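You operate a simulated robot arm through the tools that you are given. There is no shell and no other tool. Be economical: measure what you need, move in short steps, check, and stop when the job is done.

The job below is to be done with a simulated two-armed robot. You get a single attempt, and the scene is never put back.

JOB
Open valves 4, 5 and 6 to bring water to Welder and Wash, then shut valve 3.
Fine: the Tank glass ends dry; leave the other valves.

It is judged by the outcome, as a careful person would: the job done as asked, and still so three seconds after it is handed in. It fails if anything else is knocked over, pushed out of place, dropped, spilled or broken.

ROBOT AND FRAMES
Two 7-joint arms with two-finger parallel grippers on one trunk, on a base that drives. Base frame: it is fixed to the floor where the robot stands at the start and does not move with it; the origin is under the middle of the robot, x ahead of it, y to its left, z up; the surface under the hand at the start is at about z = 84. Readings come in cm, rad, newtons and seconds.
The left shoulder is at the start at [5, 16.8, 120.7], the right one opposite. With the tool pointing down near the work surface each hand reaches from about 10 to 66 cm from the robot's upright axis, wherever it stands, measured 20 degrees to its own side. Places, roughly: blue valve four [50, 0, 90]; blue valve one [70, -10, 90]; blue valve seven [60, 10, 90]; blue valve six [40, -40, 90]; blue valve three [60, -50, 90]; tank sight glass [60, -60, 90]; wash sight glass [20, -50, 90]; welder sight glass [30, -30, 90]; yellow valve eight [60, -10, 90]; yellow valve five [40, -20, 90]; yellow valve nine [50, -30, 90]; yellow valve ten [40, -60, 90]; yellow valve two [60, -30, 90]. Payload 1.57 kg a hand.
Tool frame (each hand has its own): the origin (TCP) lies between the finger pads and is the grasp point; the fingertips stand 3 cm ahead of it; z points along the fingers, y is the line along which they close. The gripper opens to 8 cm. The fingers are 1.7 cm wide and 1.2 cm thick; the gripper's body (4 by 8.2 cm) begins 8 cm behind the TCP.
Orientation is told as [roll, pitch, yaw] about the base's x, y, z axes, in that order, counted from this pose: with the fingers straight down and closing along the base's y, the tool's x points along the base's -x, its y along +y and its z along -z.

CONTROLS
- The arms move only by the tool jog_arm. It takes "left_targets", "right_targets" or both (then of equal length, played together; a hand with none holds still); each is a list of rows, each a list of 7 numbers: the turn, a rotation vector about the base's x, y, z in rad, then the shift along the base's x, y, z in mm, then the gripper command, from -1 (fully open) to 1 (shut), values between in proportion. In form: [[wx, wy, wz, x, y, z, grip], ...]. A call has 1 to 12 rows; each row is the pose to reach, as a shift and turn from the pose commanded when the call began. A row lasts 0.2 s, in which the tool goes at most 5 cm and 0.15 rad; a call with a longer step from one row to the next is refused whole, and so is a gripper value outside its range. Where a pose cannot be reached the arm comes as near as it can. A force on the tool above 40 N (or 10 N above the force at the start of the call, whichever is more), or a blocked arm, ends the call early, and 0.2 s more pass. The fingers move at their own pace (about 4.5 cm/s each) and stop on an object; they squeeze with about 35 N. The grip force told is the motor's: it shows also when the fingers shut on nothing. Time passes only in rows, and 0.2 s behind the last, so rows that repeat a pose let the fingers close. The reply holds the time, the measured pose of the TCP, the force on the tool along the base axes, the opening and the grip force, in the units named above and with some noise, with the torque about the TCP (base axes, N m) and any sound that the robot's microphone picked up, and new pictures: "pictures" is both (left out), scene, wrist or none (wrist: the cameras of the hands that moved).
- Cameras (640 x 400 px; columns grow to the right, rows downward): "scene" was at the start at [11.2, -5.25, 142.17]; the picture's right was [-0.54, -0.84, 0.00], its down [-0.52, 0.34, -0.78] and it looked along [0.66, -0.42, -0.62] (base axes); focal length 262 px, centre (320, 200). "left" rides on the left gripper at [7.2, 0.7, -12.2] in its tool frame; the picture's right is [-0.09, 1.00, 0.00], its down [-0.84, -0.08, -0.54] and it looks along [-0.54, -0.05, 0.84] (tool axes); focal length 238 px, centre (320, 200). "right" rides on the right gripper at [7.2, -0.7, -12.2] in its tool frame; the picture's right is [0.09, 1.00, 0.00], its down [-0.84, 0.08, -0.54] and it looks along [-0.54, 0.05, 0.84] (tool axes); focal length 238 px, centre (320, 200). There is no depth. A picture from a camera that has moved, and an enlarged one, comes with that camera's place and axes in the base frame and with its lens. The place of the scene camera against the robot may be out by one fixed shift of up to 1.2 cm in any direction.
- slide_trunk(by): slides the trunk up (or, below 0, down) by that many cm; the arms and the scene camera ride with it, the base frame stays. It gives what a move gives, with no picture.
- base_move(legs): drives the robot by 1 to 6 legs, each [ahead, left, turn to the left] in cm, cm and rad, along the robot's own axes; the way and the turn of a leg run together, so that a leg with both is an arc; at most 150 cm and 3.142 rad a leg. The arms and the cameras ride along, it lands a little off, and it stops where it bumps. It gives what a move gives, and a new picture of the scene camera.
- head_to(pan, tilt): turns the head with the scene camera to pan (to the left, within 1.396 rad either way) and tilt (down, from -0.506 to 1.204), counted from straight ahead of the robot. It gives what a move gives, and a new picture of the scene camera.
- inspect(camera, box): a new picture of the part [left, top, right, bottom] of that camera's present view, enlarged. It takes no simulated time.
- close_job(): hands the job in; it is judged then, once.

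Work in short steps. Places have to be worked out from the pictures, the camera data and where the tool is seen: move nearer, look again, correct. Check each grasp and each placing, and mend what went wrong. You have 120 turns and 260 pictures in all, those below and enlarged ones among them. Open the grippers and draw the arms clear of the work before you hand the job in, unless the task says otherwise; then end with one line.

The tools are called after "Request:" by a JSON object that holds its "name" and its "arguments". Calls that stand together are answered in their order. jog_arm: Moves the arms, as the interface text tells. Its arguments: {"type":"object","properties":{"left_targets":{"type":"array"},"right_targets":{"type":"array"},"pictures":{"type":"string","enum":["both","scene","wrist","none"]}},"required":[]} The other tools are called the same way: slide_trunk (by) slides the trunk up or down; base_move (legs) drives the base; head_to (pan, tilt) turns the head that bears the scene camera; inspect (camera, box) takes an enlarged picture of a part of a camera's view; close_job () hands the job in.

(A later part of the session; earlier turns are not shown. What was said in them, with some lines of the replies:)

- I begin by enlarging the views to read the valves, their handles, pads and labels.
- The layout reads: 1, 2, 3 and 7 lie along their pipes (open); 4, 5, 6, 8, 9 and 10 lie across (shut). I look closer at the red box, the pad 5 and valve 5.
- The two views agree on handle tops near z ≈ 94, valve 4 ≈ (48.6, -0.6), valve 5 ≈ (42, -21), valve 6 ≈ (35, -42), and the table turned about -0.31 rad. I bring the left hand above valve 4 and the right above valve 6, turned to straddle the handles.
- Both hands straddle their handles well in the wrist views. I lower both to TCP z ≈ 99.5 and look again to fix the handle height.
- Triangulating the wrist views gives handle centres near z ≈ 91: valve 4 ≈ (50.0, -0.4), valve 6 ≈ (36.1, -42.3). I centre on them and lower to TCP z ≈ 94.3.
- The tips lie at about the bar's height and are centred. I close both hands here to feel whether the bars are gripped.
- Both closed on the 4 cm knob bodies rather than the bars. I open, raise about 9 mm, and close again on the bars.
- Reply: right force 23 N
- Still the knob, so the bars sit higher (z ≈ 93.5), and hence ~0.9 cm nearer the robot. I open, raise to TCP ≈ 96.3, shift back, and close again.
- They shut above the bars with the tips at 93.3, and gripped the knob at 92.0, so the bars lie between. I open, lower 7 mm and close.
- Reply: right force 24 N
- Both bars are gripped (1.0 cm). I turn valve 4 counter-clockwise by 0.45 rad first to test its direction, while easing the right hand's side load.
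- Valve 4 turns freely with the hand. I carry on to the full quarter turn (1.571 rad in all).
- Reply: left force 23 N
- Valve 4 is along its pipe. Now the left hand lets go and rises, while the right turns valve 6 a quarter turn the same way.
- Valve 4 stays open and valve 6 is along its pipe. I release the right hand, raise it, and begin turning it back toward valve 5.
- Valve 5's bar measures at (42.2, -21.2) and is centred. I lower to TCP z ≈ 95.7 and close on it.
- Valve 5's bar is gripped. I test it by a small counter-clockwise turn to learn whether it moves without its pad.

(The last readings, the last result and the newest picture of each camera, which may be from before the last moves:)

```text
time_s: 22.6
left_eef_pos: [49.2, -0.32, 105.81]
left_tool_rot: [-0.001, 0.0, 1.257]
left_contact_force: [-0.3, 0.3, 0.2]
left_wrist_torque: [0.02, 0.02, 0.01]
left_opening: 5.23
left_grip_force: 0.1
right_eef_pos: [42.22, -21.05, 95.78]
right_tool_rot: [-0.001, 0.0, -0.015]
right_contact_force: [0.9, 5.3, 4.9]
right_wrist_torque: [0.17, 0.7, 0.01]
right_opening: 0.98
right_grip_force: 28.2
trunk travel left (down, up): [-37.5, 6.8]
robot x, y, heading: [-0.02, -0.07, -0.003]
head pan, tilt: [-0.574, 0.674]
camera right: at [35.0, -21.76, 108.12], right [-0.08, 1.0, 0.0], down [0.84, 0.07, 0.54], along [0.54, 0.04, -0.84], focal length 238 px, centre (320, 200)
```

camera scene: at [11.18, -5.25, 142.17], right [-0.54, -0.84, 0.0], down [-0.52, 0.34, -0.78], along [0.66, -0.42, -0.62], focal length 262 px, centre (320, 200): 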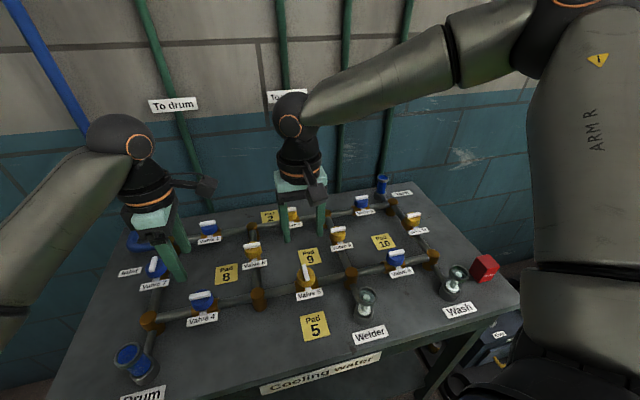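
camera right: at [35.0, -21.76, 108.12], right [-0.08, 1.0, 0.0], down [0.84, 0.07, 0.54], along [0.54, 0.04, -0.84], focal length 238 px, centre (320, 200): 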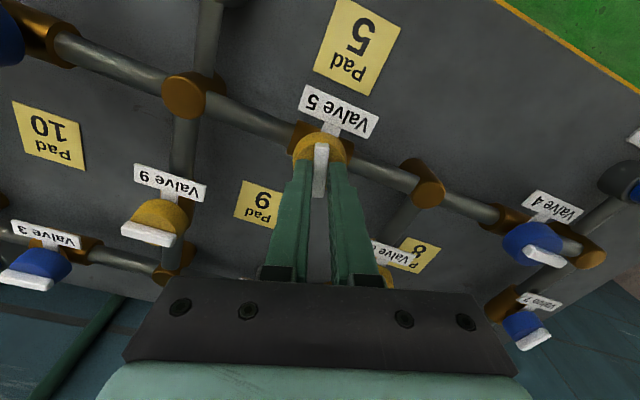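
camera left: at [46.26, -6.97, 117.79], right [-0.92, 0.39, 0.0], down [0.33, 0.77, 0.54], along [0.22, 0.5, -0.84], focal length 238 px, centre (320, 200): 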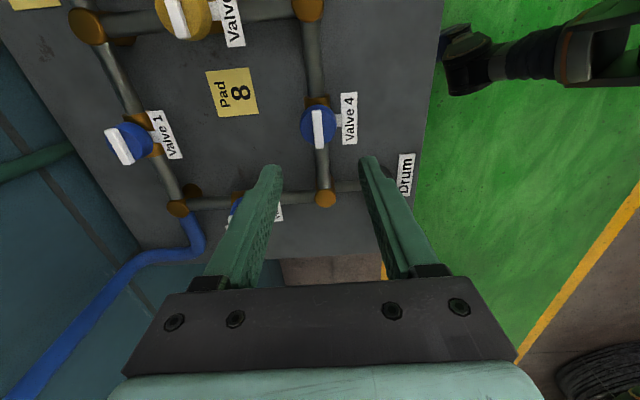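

It turns freely too. I finish the quarter turn.

Request:
{"name": "jog_arm", "arguments": {"right_targets": [[0, 0, 0.145, 0, 0, 0, 1], [0, 0, 0.29, 0, 0, 0, 1], [0, 0, 0.435, 0, 0, 0, 1], [0, 0, 0.58, 0, 0, 0, 1], [0, 0, 0.725, 0, 0, 0, 1], [0, 0, 0.87, 0, 0, 0, 1], [0, 0, 1.015, 0, 0, 0, 1], [0, 0, 1.16, 0, 0, 0, 1], [0, 0, 1.271, 0, 0, 0, 1], [0, 0, 1.271, 0, 0, 0, 1]], "pictures": "both"}}

```text
time_s: 24.8
left_eef_pos: [49.14, -0.55, 105.79]
left_tool_rot: [-0.001, -0.002, 1.258]
left_contact_force: [0.3, 0.2, 0.1]
left_wrist_torque: [0.03, 0.0, 0.02]
left_opening: 5.2
left_grip_force: 0.0
right_eef_pos: [42.23, -21.23, 95.88]
right_tool_rot: [-0.004, 0.0, 1.256]
right_contact_force: [-0.4, -15.7, 11.3]
right_wrist_torque: [-0.6, 0.12, -0.24]
right_opening: 0.98
right_grip_force: 27.5
trunk travel left (down, up): [-37.5, 6.8]
robot x, y, heading: [0.1, -0.05, -0.005]
head pan, tilt: [-0.574, 0.674]
camera scene: at [11.12, -5.39, 142.17], right [-0.54, -0.84, 0.0], down [-0.52, 0.34, -0.78], along [0.66, -0.42, -0.62], focal length 262 px, centre (320, 200)
camera right: at [40.76, -28.48, 108.11], right [-0.97, 0.22, 0.0], down [0.19, 0.82, 0.54], along [0.12, 0.53, -0.84], focal length 238 px, centre (320, 200)
```

scene: 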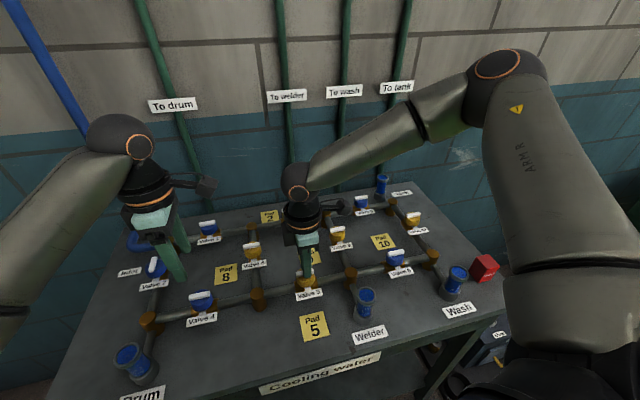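
right: 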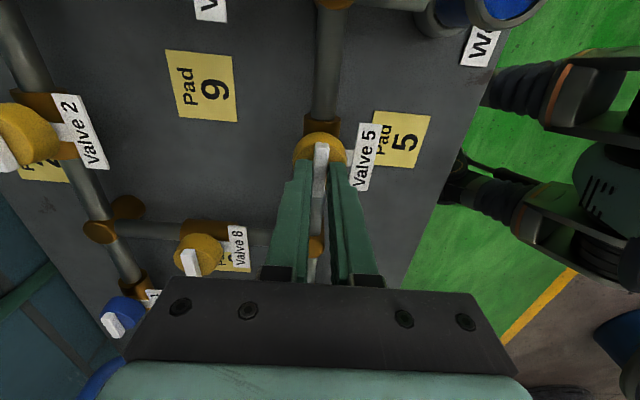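

Water now shows in Welder and Wash. I release valve 5 carefully, rise, and watch whether it stays.

Request:
{"name": "jog_arm", "arguments": {"right_targets": [[0, 0, 0, 0, 0, 0, -0.3], [0, 0, 0, 0, 0, 0, -0.3], [0, 0, 0, 0, 0, 0, -0.3], [0, 0, 0, 0, 0, 20, -0.3], [0, 0, 0, 0, 0, 60, -0.3], [0, 0, 0, 0, 0, 100, -0.3], [0, 0, 0, 0, 0, 110, -0.3], [0, 0, 0, 0, 0, 110, -0.3], [0, 0, 0, 0, 0, 110, -0.3]], "pictures": "both"}}

```text
time_s: 26.8
left_eef_pos: [49.19, -0.35, 105.6]
left_tool_rot: [-0.001, 0.0, 1.259]
left_contact_force: [0.5, 0.2, 0.4]
left_wrist_torque: [0.02, -0.03, -0.01]
left_opening: 5.19
left_grip_force: 0.0
right_eef_pos: [42.22, -21.22, 106.8]
right_tool_rot: [-0.001, 0.0, 1.256]
right_contact_force: [0.5, 0.5, 0.0]
right_wrist_torque: [0.01, -0.04, 0.03]
right_opening: 5.18
right_grip_force: 0.0
trunk travel left (down, up): [-37.5, 6.8]
robot x, y, heading: [0.24, -0.08, -0.002]
head pan, tilt: [-0.574, 0.674]
camera scene: at [11.2, -5.25, 142.17], right [-0.54, -0.84, 0.0], down [-0.52, 0.34, -0.78], along [0.66, -0.42, -0.62], focal length 262 px, centre (320, 200)
camera right: at [40.65, -28.4, 118.94], right [-0.97, 0.22, 0.0], down [0.19, 0.82, 0.54], along [0.12, 0.53, -0.84], focal length 238 px, centre (320, 200)
```

scene: 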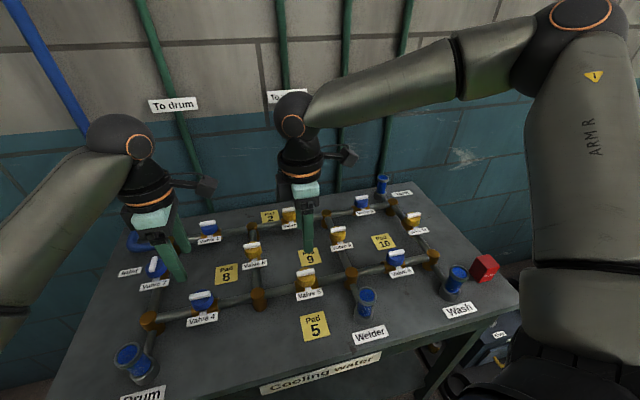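
right: 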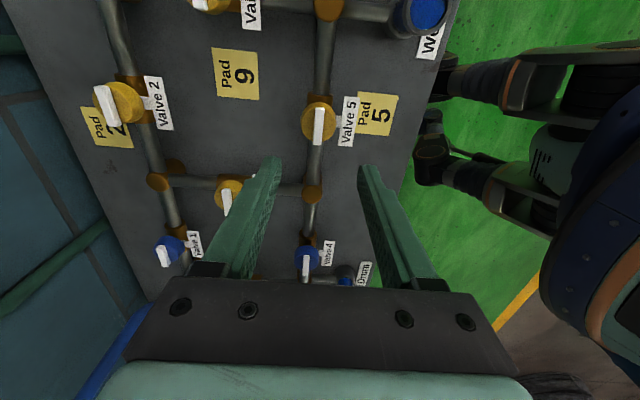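

Valve 5 stays open by itself. Valve 3 at about (55.6, -48.7) is just out of reach for the right hand, so I look down to see the clearance between the base and table before driving.

Request:
{"name": "head_to", "arguments": {"pan": -0.6, "tilt": 1.2}}

Request:
{"name": "inspect", "arguments": {"camera": "right", "box": [380, 0, 640, 400]}}

```text
time_s: 27.8
left_eef_pos: [49.26, -0.37, 105.63]
left_tool_rot: [-0.001, -0.001, 1.259]
left_contact_force: [-0.1, 1.0, 0.3]
left_wrist_torque: [0.04, 0.0, 0.0]
left_opening: 5.2
left_grip_force: 0.0
right_eef_pos: [42.25, -21.33, 106.65]
right_tool_rot: [-0.001, 0.001, 1.255]
right_contact_force: [0.6, 0.4, 1.3]
right_wrist_torque: [-0.02, 0.02, 0.0]
right_opening: 5.2
right_grip_force: 0.0
trunk travel left (down, up): [-37.5, 6.8]
robot x, y, heading: [-0.12, -0.31, -0.0]
head pan, tilt: [-0.6, 1.201]
camera scene: at [8.6, -3.74, 138.34], right [-0.56, -0.83, 0.0], down [-0.77, 0.53, -0.36], along [0.3, -0.21, -0.93], focal length 262 px, centre (320, 200)
```

scene: 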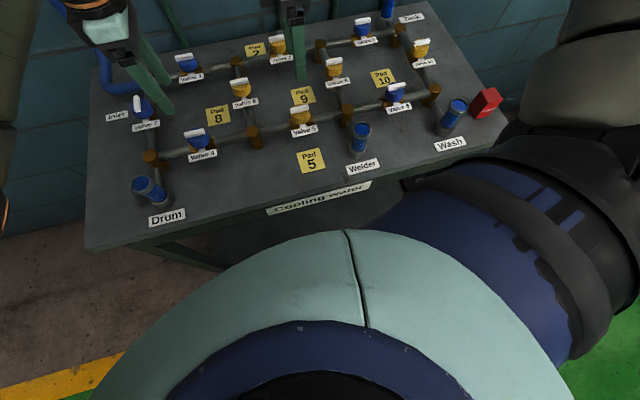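

```text
1.00 times, centred on (510, 200) of right (not enlarged: the box is as wide or as high as the picture)
camera zoom: at [40.65, -28.39, 118.91], right [-0.97, 0.22, 0.0], down [0.19, 0.82, 0.54], along [0.12, 0.53, -0.84], focal length 238 px, centre (130, 200)
```

zoom: 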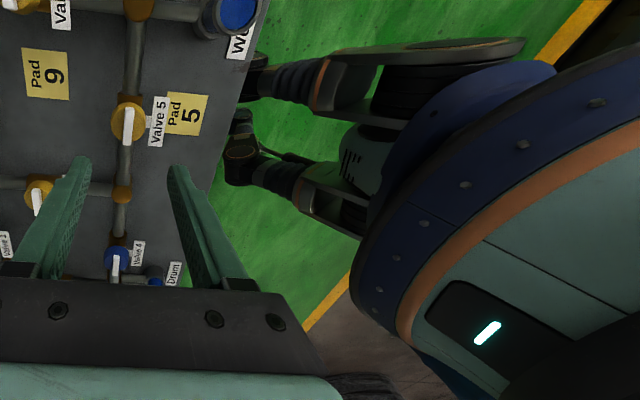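

The base appears to stand some 30 cm off the table edge. A 10 cm sideways drive to the right (only ~3 cm nearer the table) should bring valve 3 within reach, with both hands well above the knobs.

Request:
{"name": "base_move", "arguments": {"legs": [[0, -10, 0]]}}

```text
time_s: 29.3
left_eef_pos: [49.23, -10.22, 105.71]
left_tool_rot: [0.001, -0.003, 1.259]
left_contact_force: [-0.3, -0.4, -0.8]
left_wrist_torque: [0.0, 0.03, -0.01]
left_opening: 5.16
left_grip_force: 0.1
right_eef_pos: [42.18, -31.0, 106.75]
right_tool_rot: [0.0, 0.001, 1.257]
right_contact_force: [0.0, 0.5, 0.4]
right_wrist_torque: [0.02, 0.01, 0.01]
right_opening: 5.21
right_grip_force: 0.1
trunk travel left (down, up): [-37.5, 6.8]
robot x, y, heading: [0.26, -9.76, 0.0]
head pan, tilt: [-0.6, 1.201]
camera scene: at [8.61, -13.6, 138.34], right [-0.56, -0.83, 0.0], down [-0.77, 0.53, -0.36], along [0.3, -0.2, -0.93], focal length 262 px, centre (320, 200)
```

scene: 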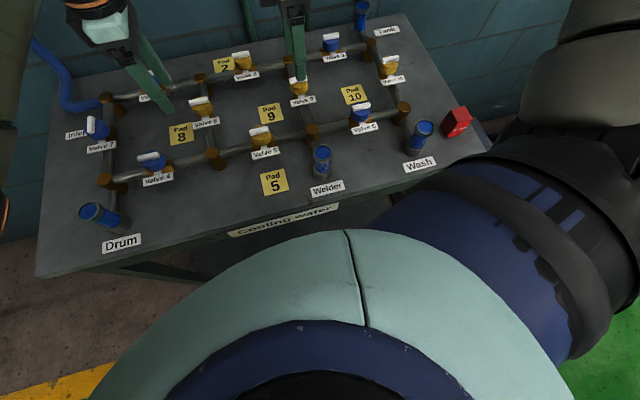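

The drive went cleanly. I carry the right hand, already turned to straddle valve 3's bar, above valve 3, and put the head back to view the work.

Request:
{"name": "jog_arm", "arguments": {"right_targets": [[0, 0, 0, 22, -29, 0, -0.3], [0, 0, 0, 44, -58, 0, -0.3], [0, 0, 0, 66, -87, 0, -0.3], [0, 0, 0, 88, -116, 0, -0.3], [0, 0, 0, 110, -145, 0, -0.3], [0, 0, 0, 130, -174, 0, -0.3], [0, 0, 0, 130, -174, 0, -0.3]], "pictures": "wrist"}}

Request:
{"name": "head_to", "arguments": {"pan": -0.6, "tilt": 0.65}}

```text
time_s: 30.9
left_eef_pos: [49.26, -10.12, 105.62]
left_tool_rot: [0.0, -0.001, 1.259]
left_contact_force: [0.2, 0.4, 0.7]
left_wrist_torque: [0.01, -0.02, -0.03]
left_opening: 5.2
left_grip_force: 0.0
right_eef_pos: [55.27, -48.64, 106.83]
right_tool_rot: [0.0, 0.0, 1.256]
right_contact_force: [0.1, 0.2, -0.3]
right_wrist_torque: [-0.01, 0.01, 0.0]
right_opening: 5.2
right_grip_force: 0.0
trunk travel left (down, up): [-37.5, 6.8]
robot x, y, heading: [0.22, -9.66, -0.0]
head pan, tilt: [-0.6, 1.201]
camera right: at [53.63, -55.84, 118.99], right [-0.98, 0.22, 0.0], down [0.18, 0.82, 0.54], along [0.12, 0.53, -0.84], focal length 238 px, centre (320, 200)
```

right: 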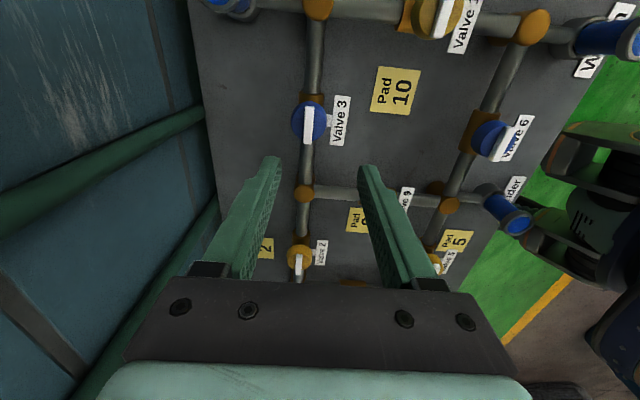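

```text
time_s: 31.9
left_eef_pos: [49.27, -10.16, 105.69]
left_tool_rot: [0.001, 0.0, 1.259]
left_contact_force: [-0.1, 0.5, -0.3]
left_wrist_torque: [0.0, 0.01, -0.01]
left_opening: 5.19
left_grip_force: 0.0
right_eef_pos: [55.25, -48.61, 106.79]
right_tool_rot: [0.001, 0.001, 1.256]
right_contact_force: [-1.3, 0.2, 0.1]
right_wrist_torque: [0.01, 0.01, 0.0]
right_opening: 5.2
right_grip_force: 0.0
trunk travel left (down, up): [-37.5, 6.8]
robot x, y, heading: [0.42, -9.65, -0.001]
head pan, tilt: [-0.6, 0.649]
camera scene: at [11.16, -15.3, 142.36], right [-0.56, -0.83, 0.0], down [-0.5, 0.34, -0.8], along [0.66, -0.45, -0.61], focal length 262 px, centre (320, 200)
```

scene: 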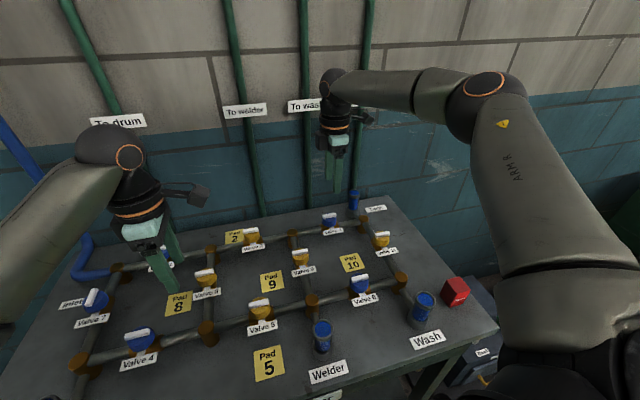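

Valve 3's bar is at about (56.4, -49.1). I centre over it, lower to TCP z ≈ 95.8 and close.

Request:
{"name": "jog_arm", "arguments": {"right_targets": [[0, 0, 0, 11, -5, 0, -0.3], [0, 0, 0, 11, -5, -45, -0.3], [0, 0, 0, 11, -5, -85, -0.3], [0, 0, 0, 11, -5, -100, -0.3], [0, 0, 0, 11, -5, -110, -0.3], [0, 0, 0, 11, -5, -110, 1], [0, 0, 0, 11, -5, -110, 1], [0, 0, 0, 11, -5, -110, 1], [0, 0, 0, 11, -5, -110, 1], [0, 0, 0, 11, -5, -110, 1]], "pictures": "both"}}

```text
time_s: 34.0
left_eef_pos: [49.23, -10.12, 105.67]
left_tool_rot: [-0.001, 0.0, 1.257]
left_contact_force: [0.3, -0.2, -0.2]
left_wrist_torque: [-0.01, -0.01, 0.01]
left_opening: 5.2
left_grip_force: 0.1
right_eef_pos: [54.85, -49.09, 96.38]
right_tool_rot: [0.0, 0.0, 1.256]
right_contact_force: [0.2, 0.3, 0.4]
right_wrist_torque: [-0.01, 0.0, -0.01]
right_opening: 0.0
right_grip_force: 21.4
right hand out of reach, approached as far as the arm can: row 3, 4, 5, 6, 7, 8, 9, 10
trunk travel left (down, up): [-37.5, 6.8]
robot x, y, heading: [0.14, -9.72, -0.001]
head pan, tilt: [-0.6, 0.649]
camera scene: at [11.16, -15.3, 142.37], right [-0.56, -0.83, 0.0], down [-0.5, 0.34, -0.8], along [0.66, -0.45, -0.6], focal length 262 px, centre (320, 200)
camera right: at [53.28, -56.2, 108.65], right [-0.98, 0.22, 0.0], down [0.19, 0.82, 0.54], along [0.12, 0.53, -0.84], focal length 238 px, centre (320, 200)
```

scene: 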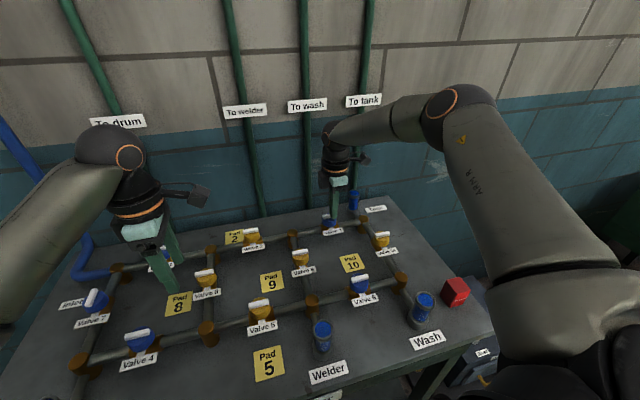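
right: 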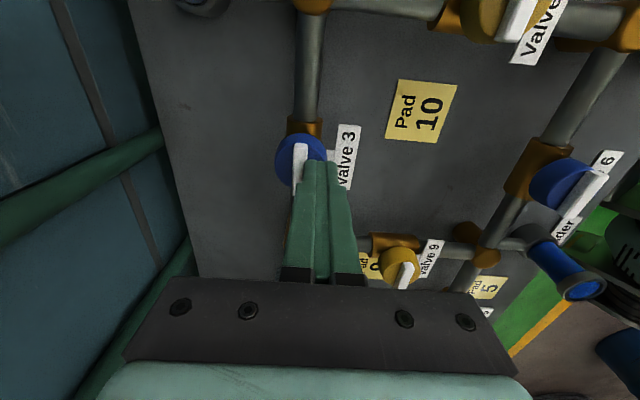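

Out of reach by ~1.5 cm, and nothing was touched. I open and raise the hand, then turn the base a little left (which brings the right shoulder forward) with a small shift right.

Request:
{"name": "jog_arm", "arguments": {"right_targets": [[0, 0, 0, 0, 0, 30, 1], [0, 0, 0, 0, 0, 70, -0.3], [0, 0, 0, -10, 0, 110, -0.3], [0, 0, 0, -20, 0, 120, -0.3]], "pictures": "none"}}

Request:
{"name": "base_move", "arguments": {"legs": [[0, -4, 0.25]]}}

```text
time_s: 35.0
left_eef_pos: [49.29, -10.14, 105.67]
left_tool_rot: [0.0, 0.0, 1.259]
left_contact_force: [0.8, -0.5, -0.5]
left_wrist_torque: [-0.01, 0.01, 0.05]
left_opening: 5.21
left_grip_force: 0.0
right_eef_pos: [52.93, -48.77, 108.33]
right_tool_rot: [-0.002, 0.001, 1.254]
right_contact_force: [0.4, -0.5, -1.2]
right_wrist_torque: [0.0, -0.02, 0.0]
right_opening: 5.21
right_grip_force: 0.1
trunk travel left (down, up): [-37.5, 6.8]
robot x, y, heading: [0.04, -9.82, 0.001]
head pan, tilt: [-0.6, 0.649]
```

```text
time_s: 36.3
left_eef_pos: [48.3, -2.03, 105.79]
left_tool_rot: [0.001, 0.0, 1.507]
left_contact_force: [-0.5, 0.4, 0.3]
left_wrist_torque: [0.01, 0.01, 0.0]
left_opening: 5.2
left_grip_force: 0.0
right_eef_pos: [61.45, -38.61, 108.26]
right_tool_rot: [0.001, -0.002, 1.502]
right_contact_force: [-0.2, -0.6, 0.2]
right_wrist_torque: [-0.02, -0.03, 0.01]
right_opening: 5.19
right_grip_force: 0.0
trunk travel left (down, up): [-37.5, 6.8]
robot x, y, heading: [0.48, -13.8, 0.25]
head pan, tilt: [-0.6, 0.649]
camera scene: at [12.52, -16.32, 142.37], right [-0.34, -0.94, 0.0], down [-0.57, 0.21, -0.8], along [0.75, -0.27, -0.6], focal length 262 px, centre (320, 200)
```

scene: 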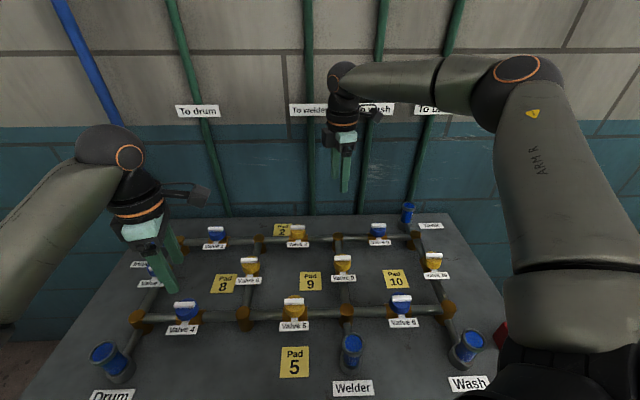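

All poses are clear. I bring the right hand above valve 3 at (56.3, -49.3) again with yaw 1.257.

Request:
{"name": "jog_arm", "arguments": {"right_targets": [[0, 0, -0.08, -13, -27, 0, -0.3], [0, 0, -0.16, -26, -54, 0, -0.3], [0, 0, -0.245, -39, -80, 0, -0.3], [0, 0, -0.245, -51, -107, 0, -0.3], [0, 0, -0.245, -51, -107, -40, -0.3], [0, 0, -0.245, -51, -107, -70, -0.3], [0, 0, -0.245, -51, -107, -70, -0.3]], "pictures": "wrist"}}

```text
time_s: 37.9
left_eef_pos: [48.26, -1.91, 105.77]
left_tool_rot: [0.0, -0.001, 1.506]
left_contact_force: [1.0, 0.4, -0.3]
left_wrist_torque: [-0.01, -0.04, -0.01]
left_opening: 5.22
left_grip_force: 0.1
right_eef_pos: [56.18, -49.34, 101.22]
right_tool_rot: [-0.002, 0.0, 1.259]
right_contact_force: [0.4, -0.3, 1.5]
right_wrist_torque: [-0.01, -0.03, 0.01]
right_opening: 5.2
right_grip_force: 0.0
trunk travel left (down, up): [-37.5, 6.8]
robot x, y, heading: [0.23, -13.6, 0.249]
head pan, tilt: [-0.6, 0.649]
camera right: at [54.6, -56.61, 113.43], right [-0.98, 0.22, 0.0], down [0.18, 0.82, 0.54], along [0.12, 0.53, -0.84], focal length 238 px, centre (320, 200)
```

right: 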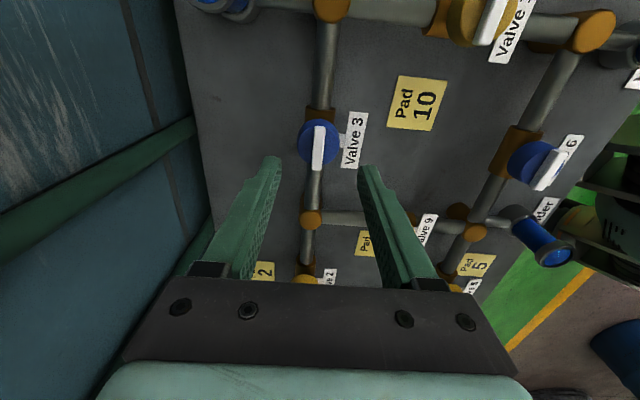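

The bar is well centred now. I lower 5.5 cm and close.

Request:
{"name": "jog_arm", "arguments": {"right_targets": [[0, 0, 0, 0, 0, -35, -0.3], [0, 0, 0, 0, 0, -54, -0.3], [0, 0, 0, 0, 0, -54, 1], [0, 0, 0, 0, 0, -54, 1], [0, 0, 0, 0, 0, -54, 1], [0, 0, 0, 0, 0, -54, 1], [0, 0, 0, 0, 0, -54, 1]], "pictures": "wrist"}}

```text
time_s: 39.5
left_eef_pos: [48.29, -2.03, 105.78]
left_tool_rot: [-0.002, 0.0, 1.506]
left_contact_force: [-0.1, 0.6, -0.7]
left_wrist_torque: [0.0, 0.0, 0.04]
left_opening: 5.22
left_grip_force: 0.1
right_eef_pos: [56.36, -49.39, 95.65]
right_tool_rot: [0.002, 0.0, 1.259]
right_contact_force: [-5.4, 3.3, -2.5]
right_wrist_torque: [0.14, 0.04, -0.35]
right_opening: 0.98
right_grip_force: 28.1
trunk travel left (down, up): [-37.5, 6.8]
robot x, y, heading: [0.71, -13.71, 0.254]
head pan, tilt: [-0.6, 0.649]
camera right: at [54.78, -56.5, 107.96], right [-0.98, 0.22, 0.0], down [0.18, 0.82, 0.54], along [0.12, 0.53, -0.84], focal length 238 px, centre (320, 200)
```

right: 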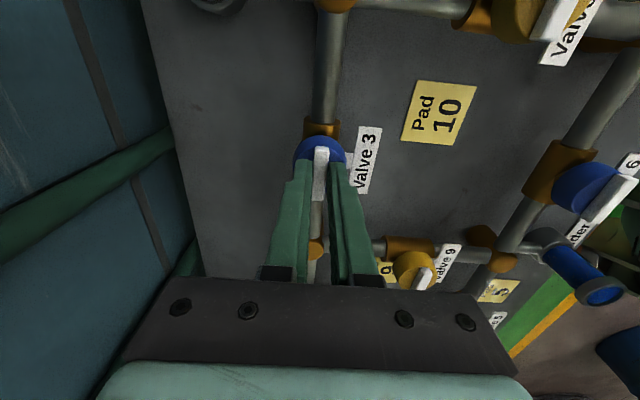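

Valve 3's bar is gripped (0.98 cm); Welder and Wash showed blue in the last scene view. I turn it clockwise a quarter turn to shut it.

Request:
{"name": "jog_arm", "arguments": {"right_targets": [[0, 0, -0.145, 0, 0, 0, 1], [0, 0, -0.29, 0, 0, 0, 1], [0, 0, -0.435, 0, 0, 0, 1], [0, 0, -0.58, 0, 0, 0, 1], [0, 0, -0.725, 0, 0, 0, 1], [0, 0, -0.87, 0, 0, 0, 1], [0, 0, -1.015, 0, 0, 0, 1], [0, 0, -1.16, 0, 0, 0, 1], [0, 0, -1.305, 0, 0, 0, 1], [0, 0, -1.45, 0, 0, 0, 1], [0, 0, -1.571, 0, 0, 0, 1], [0, 0, -1.571, 0, 0, 0, 1]], "pictures": "both"}}

```text
time_s: 42.1
left_eef_pos: [48.29, -1.85, 105.64]
left_tool_rot: [-0.002, 0.002, 1.508]
left_contact_force: [0.1, -0.2, 0.9]
left_wrist_torque: [-0.01, 0.02, 0.0]
left_opening: 5.21
left_grip_force: 0.1
right_eef_pos: [56.25, -48.84, 95.86]
right_tool_rot: [0.005, 0.001, -0.313]
right_contact_force: [-8.8, 21.9, -7.2]
right_wrist_torque: [0.53, 0.04, 0.0]
right_opening: 1.0
right_grip_force: 28.1
trunk travel left (down, up): [-37.5, 6.8]
robot x, y, heading: [0.49, -13.72, 0.248]
head pan, tilt: [-0.6, 0.649]
camera scene: at [12.46, -16.11, 142.38], right [-0.34, -0.94, 0.0], down [-0.57, 0.21, -0.8], along [0.75, -0.27, -0.6], focal length 262 px, centre (320, 200)
camera right: at [49.19, -47.44, 108.15], right [0.22, 0.98, 0.01], down [0.82, -0.19, 0.54], along [0.53, -0.11, -0.84], focal length 238 px, centre (320, 200)
```

scene: 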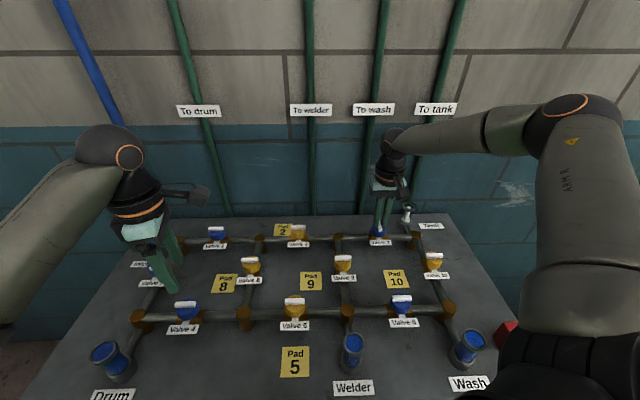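
right: 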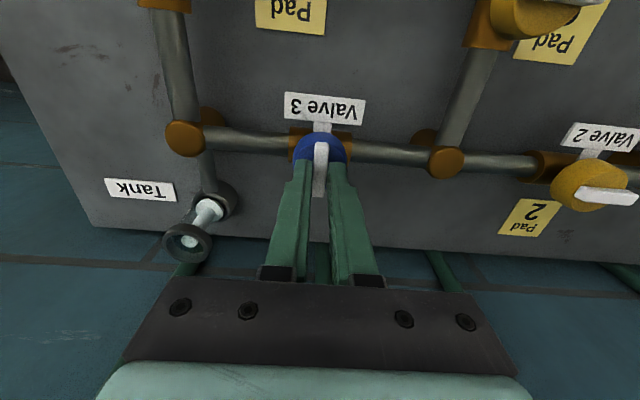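

The Tank glass is dry and valve 3 lies across its pipe. I release, rise, and draw both arms back clear, opening the grippers.

Request:
{"name": "jog_arm", "arguments": {"right_targets": [[0, 0, 0, 0, 1, 0, -0.3], [0, 0, 0, 0, 1, 0, -0.3], [0, 0, 0, 0, 1, 0, -0.3], [0, 0, 0, 0, 1, 25, -0.3], [0, 0, 0, 0, 1, 65, -0.3], [0, 0, 0, 0, 0, 105, -0.6], [0, 0, 0, -20, 0, 145, -1], [0, 0, 0, -50, 0, 175, -1], [0, 0, 0, -90, 0, 190, -1], [0, 0, 0, -130, 0, 190, -1], [0, 0, 0, -130, 0, 190, -1]], "left_targets": [[0, 0, 0, 0, 0, 30, -0.3], [0, 0, 0, 0, 0, 60, -0.3], [0, 0, 0, 0, 0, 90, -0.6], [0, 0, 0, 0, 0, 120, -1], [0, 0, 0, 0, 20, 140, -1], [0, 0, 0, 0, 40, 140, -1], [0, 0, 0, 0, 60, 140, -1], [0, 0, 0, 0, 80, 140, -1], [0, 0, 0, 0, 80, 140, -1], [0, 0, 0, 0, 80, 140, -1], [0, 0, 0, 0, 80, 140, -1]], "pictures": "both"}}

Request:
{"name": "inspect", "arguments": {"camera": "scene", "box": [80, 200, 300, 400]}}

Request:
{"name": "inspect", "arguments": {"camera": "scene", "box": [270, 190, 520, 400]}}

```text
time_s: 44.5
left_eef_pos: [48.39, 6.08, 119.73]
left_tool_rot: [0.0, 0.0, 1.509]
left_contact_force: [0.1, -0.5, 0.0]
left_wrist_torque: [0.0, -0.02, -0.02]
left_opening: 8.01
left_grip_force: 0.1
right_eef_pos: [43.27, -49.31, 114.51]
right_tool_rot: [-0.002, -0.001, -0.314]
right_contact_force: [0.3, -1.1, 0.3]
right_wrist_torque: [0.0, 0.01, 0.01]
right_opening: 7.96
right_grip_force: 0.0
trunk travel left (down, up): [-37.5, 6.8]
robot x, y, heading: [0.34, -13.56, 0.249]
head pan, tilt: [-0.6, 0.649]
camera scene: at [12.53, -16.29, 142.37], right [-0.34, -0.94, 0.0], down [-0.57, 0.21, -0.8], along [0.75, -0.27, -0.6], focal length 262 px, centre (320, 200)
camera right: at [36.21, -47.75, 126.79], right [0.22, 0.98, 0.0], down [0.82, -0.18, 0.54], along [0.53, -0.12, -0.84], focal length 238 px, centre (320, 200)
camera left: at [47.39, -1.04, 131.72], right [-0.99, 0.16, 0.0], down [0.13, 0.83, 0.54], along [0.08, 0.54, -0.84], focal length 238 px, centre (320, 200)
```

scene: 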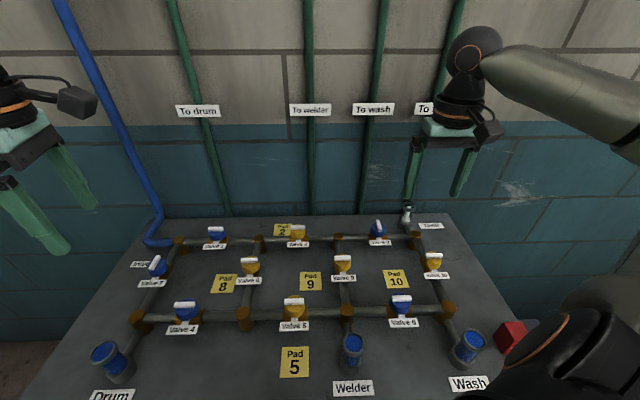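
right: 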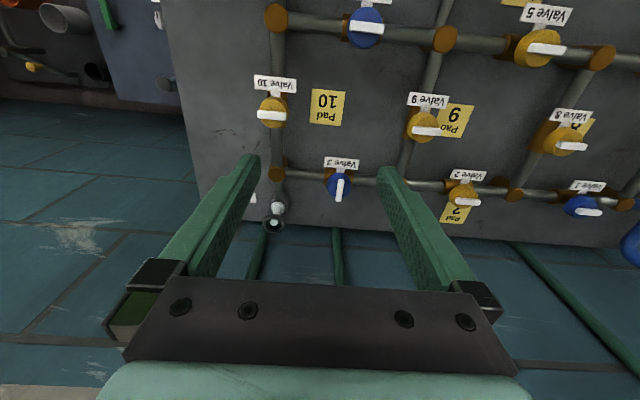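
left: 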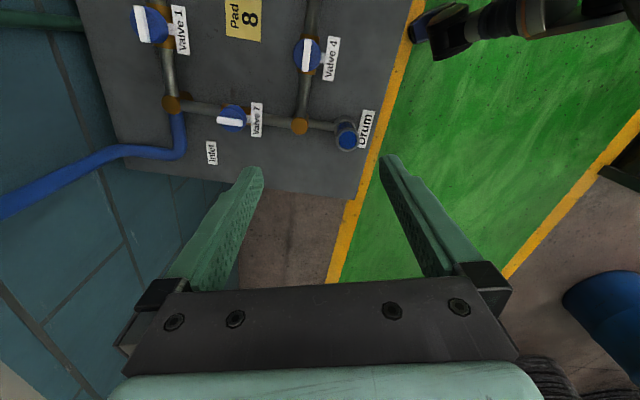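

```text
2.00 times, centred on (190, 300) of scene
camera zoom: at [12.53, -16.29, 142.37], right [-0.34, -0.94, 0.0], down [-0.57, 0.21, -0.8], along [0.75, -0.27, -0.6], focal length 524 px, centre (580, 0)
```

zoom: 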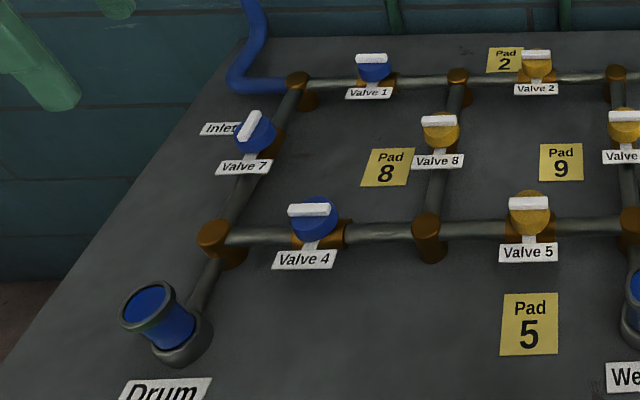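

```text
1.90 times, centred on (395, 295) of scene
camera zoom: at [12.53, -16.29, 142.37], right [-0.34, -0.94, 0.0], down [-0.57, 0.21, -0.8], along [0.75, -0.27, -0.6], focal length 499 px, centre (177, 19)
```

zoom: 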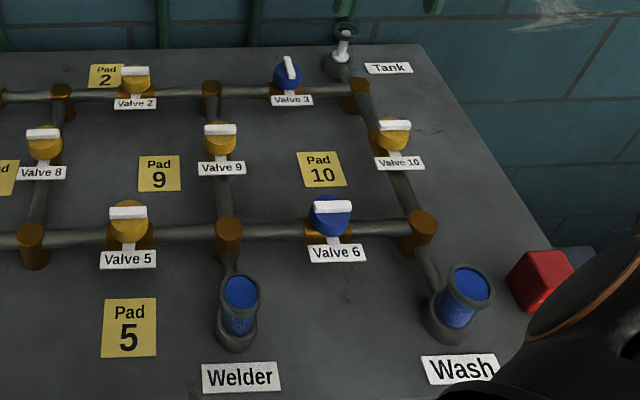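

Everything reads right: 4, 5, 6 open, 3 shut, Welder and Wash full, Tank dry. I wait a couple of seconds to make sure nothing drifts back.

Request:
{"name": "jog_arm", "arguments": {"right_targets": [[0, 0, 0, 0, 0, 10, -1], [0, 0, 0, 0, 0, 20, -1], [0, 0, 0, 0, 0, 20, -1], [0, 0, 0, 0, 0, 20, -1], [0, 0, 0, 0, 0, 20, -1], [0, 0, 0, 0, 0, 20, -1], [0, 0, 0, 0, 0, 20, -1], [0, 0, 0, 0, 0, 20, -1], [0, 0, 0, 0, 0, 20, -1], [0, 0, 0, 0, 0, 20, -1], [0, 0, 0, 0, 0, 20, -1], [0, 0, 0, 0, 0, 20, -1]], "pictures": "scene"}}

Request:
{"name": "inspect", "arguments": {"camera": "scene", "box": [270, 190, 520, 400]}}

```text
time_s: 47.1
left_eef_pos: [48.44, 6.18, 119.84]
left_tool_rot: [0.001, -0.003, 1.505]
left_contact_force: [-0.6, 0.0, -0.5]
left_wrist_torque: [-0.01, 0.01, -0.01]
left_opening: 7.99
left_grip_force: 0.0
right_eef_pos: [43.37, -49.1, 116.73]
right_tool_rot: [0.0, 0.001, -0.312]
right_contact_force: [0.4, 0.3, 0.1]
right_wrist_torque: [0.0, 0.03, 0.02]
right_opening: 7.99
right_grip_force: 0.0
trunk travel left (down, up): [-37.5, 6.8]
robot x, y, heading: [0.54, -13.75, 0.249]
head pan, tilt: [-0.6, 0.649]
camera scene: at [12.51, -16.33, 142.37], right [-0.34, -0.94, 0.0], down [-0.57, 0.21, -0.8], along [0.75, -0.27, -0.6], focal length 262 px, centre (320, 200)
```

scene: 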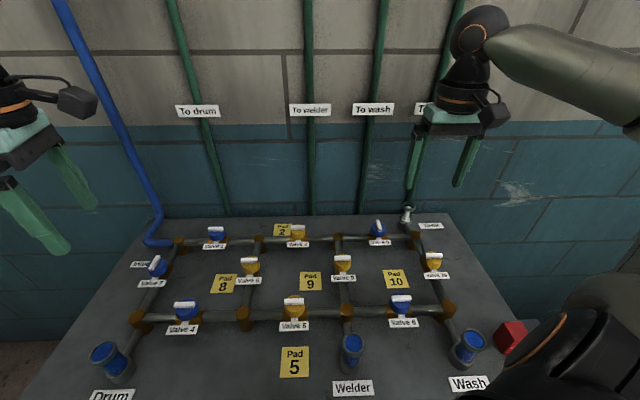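

```text
1.90 times, centred on (395, 295) of scene
camera zoom: at [12.51, -16.33, 142.37], right [-0.34, -0.94, 0.0], down [-0.57, 0.21, -0.8], along [0.75, -0.27, -0.6], focal length 499 px, centre (177, 19)
```

zoom: 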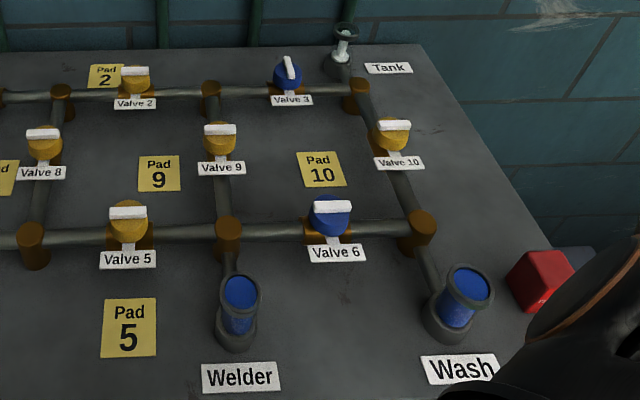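

The state is steady and both arms are clear with grippers open, so I hand the job in.

Request:
{"name": "close_job", "arguments": {}}

```text
The job is handed in.
```

Valves 4, 5 and 6 are open and valve 3 is shut; the Welder and Wash glasses show water, the Tank glass is dry, and the other valves were left alone.
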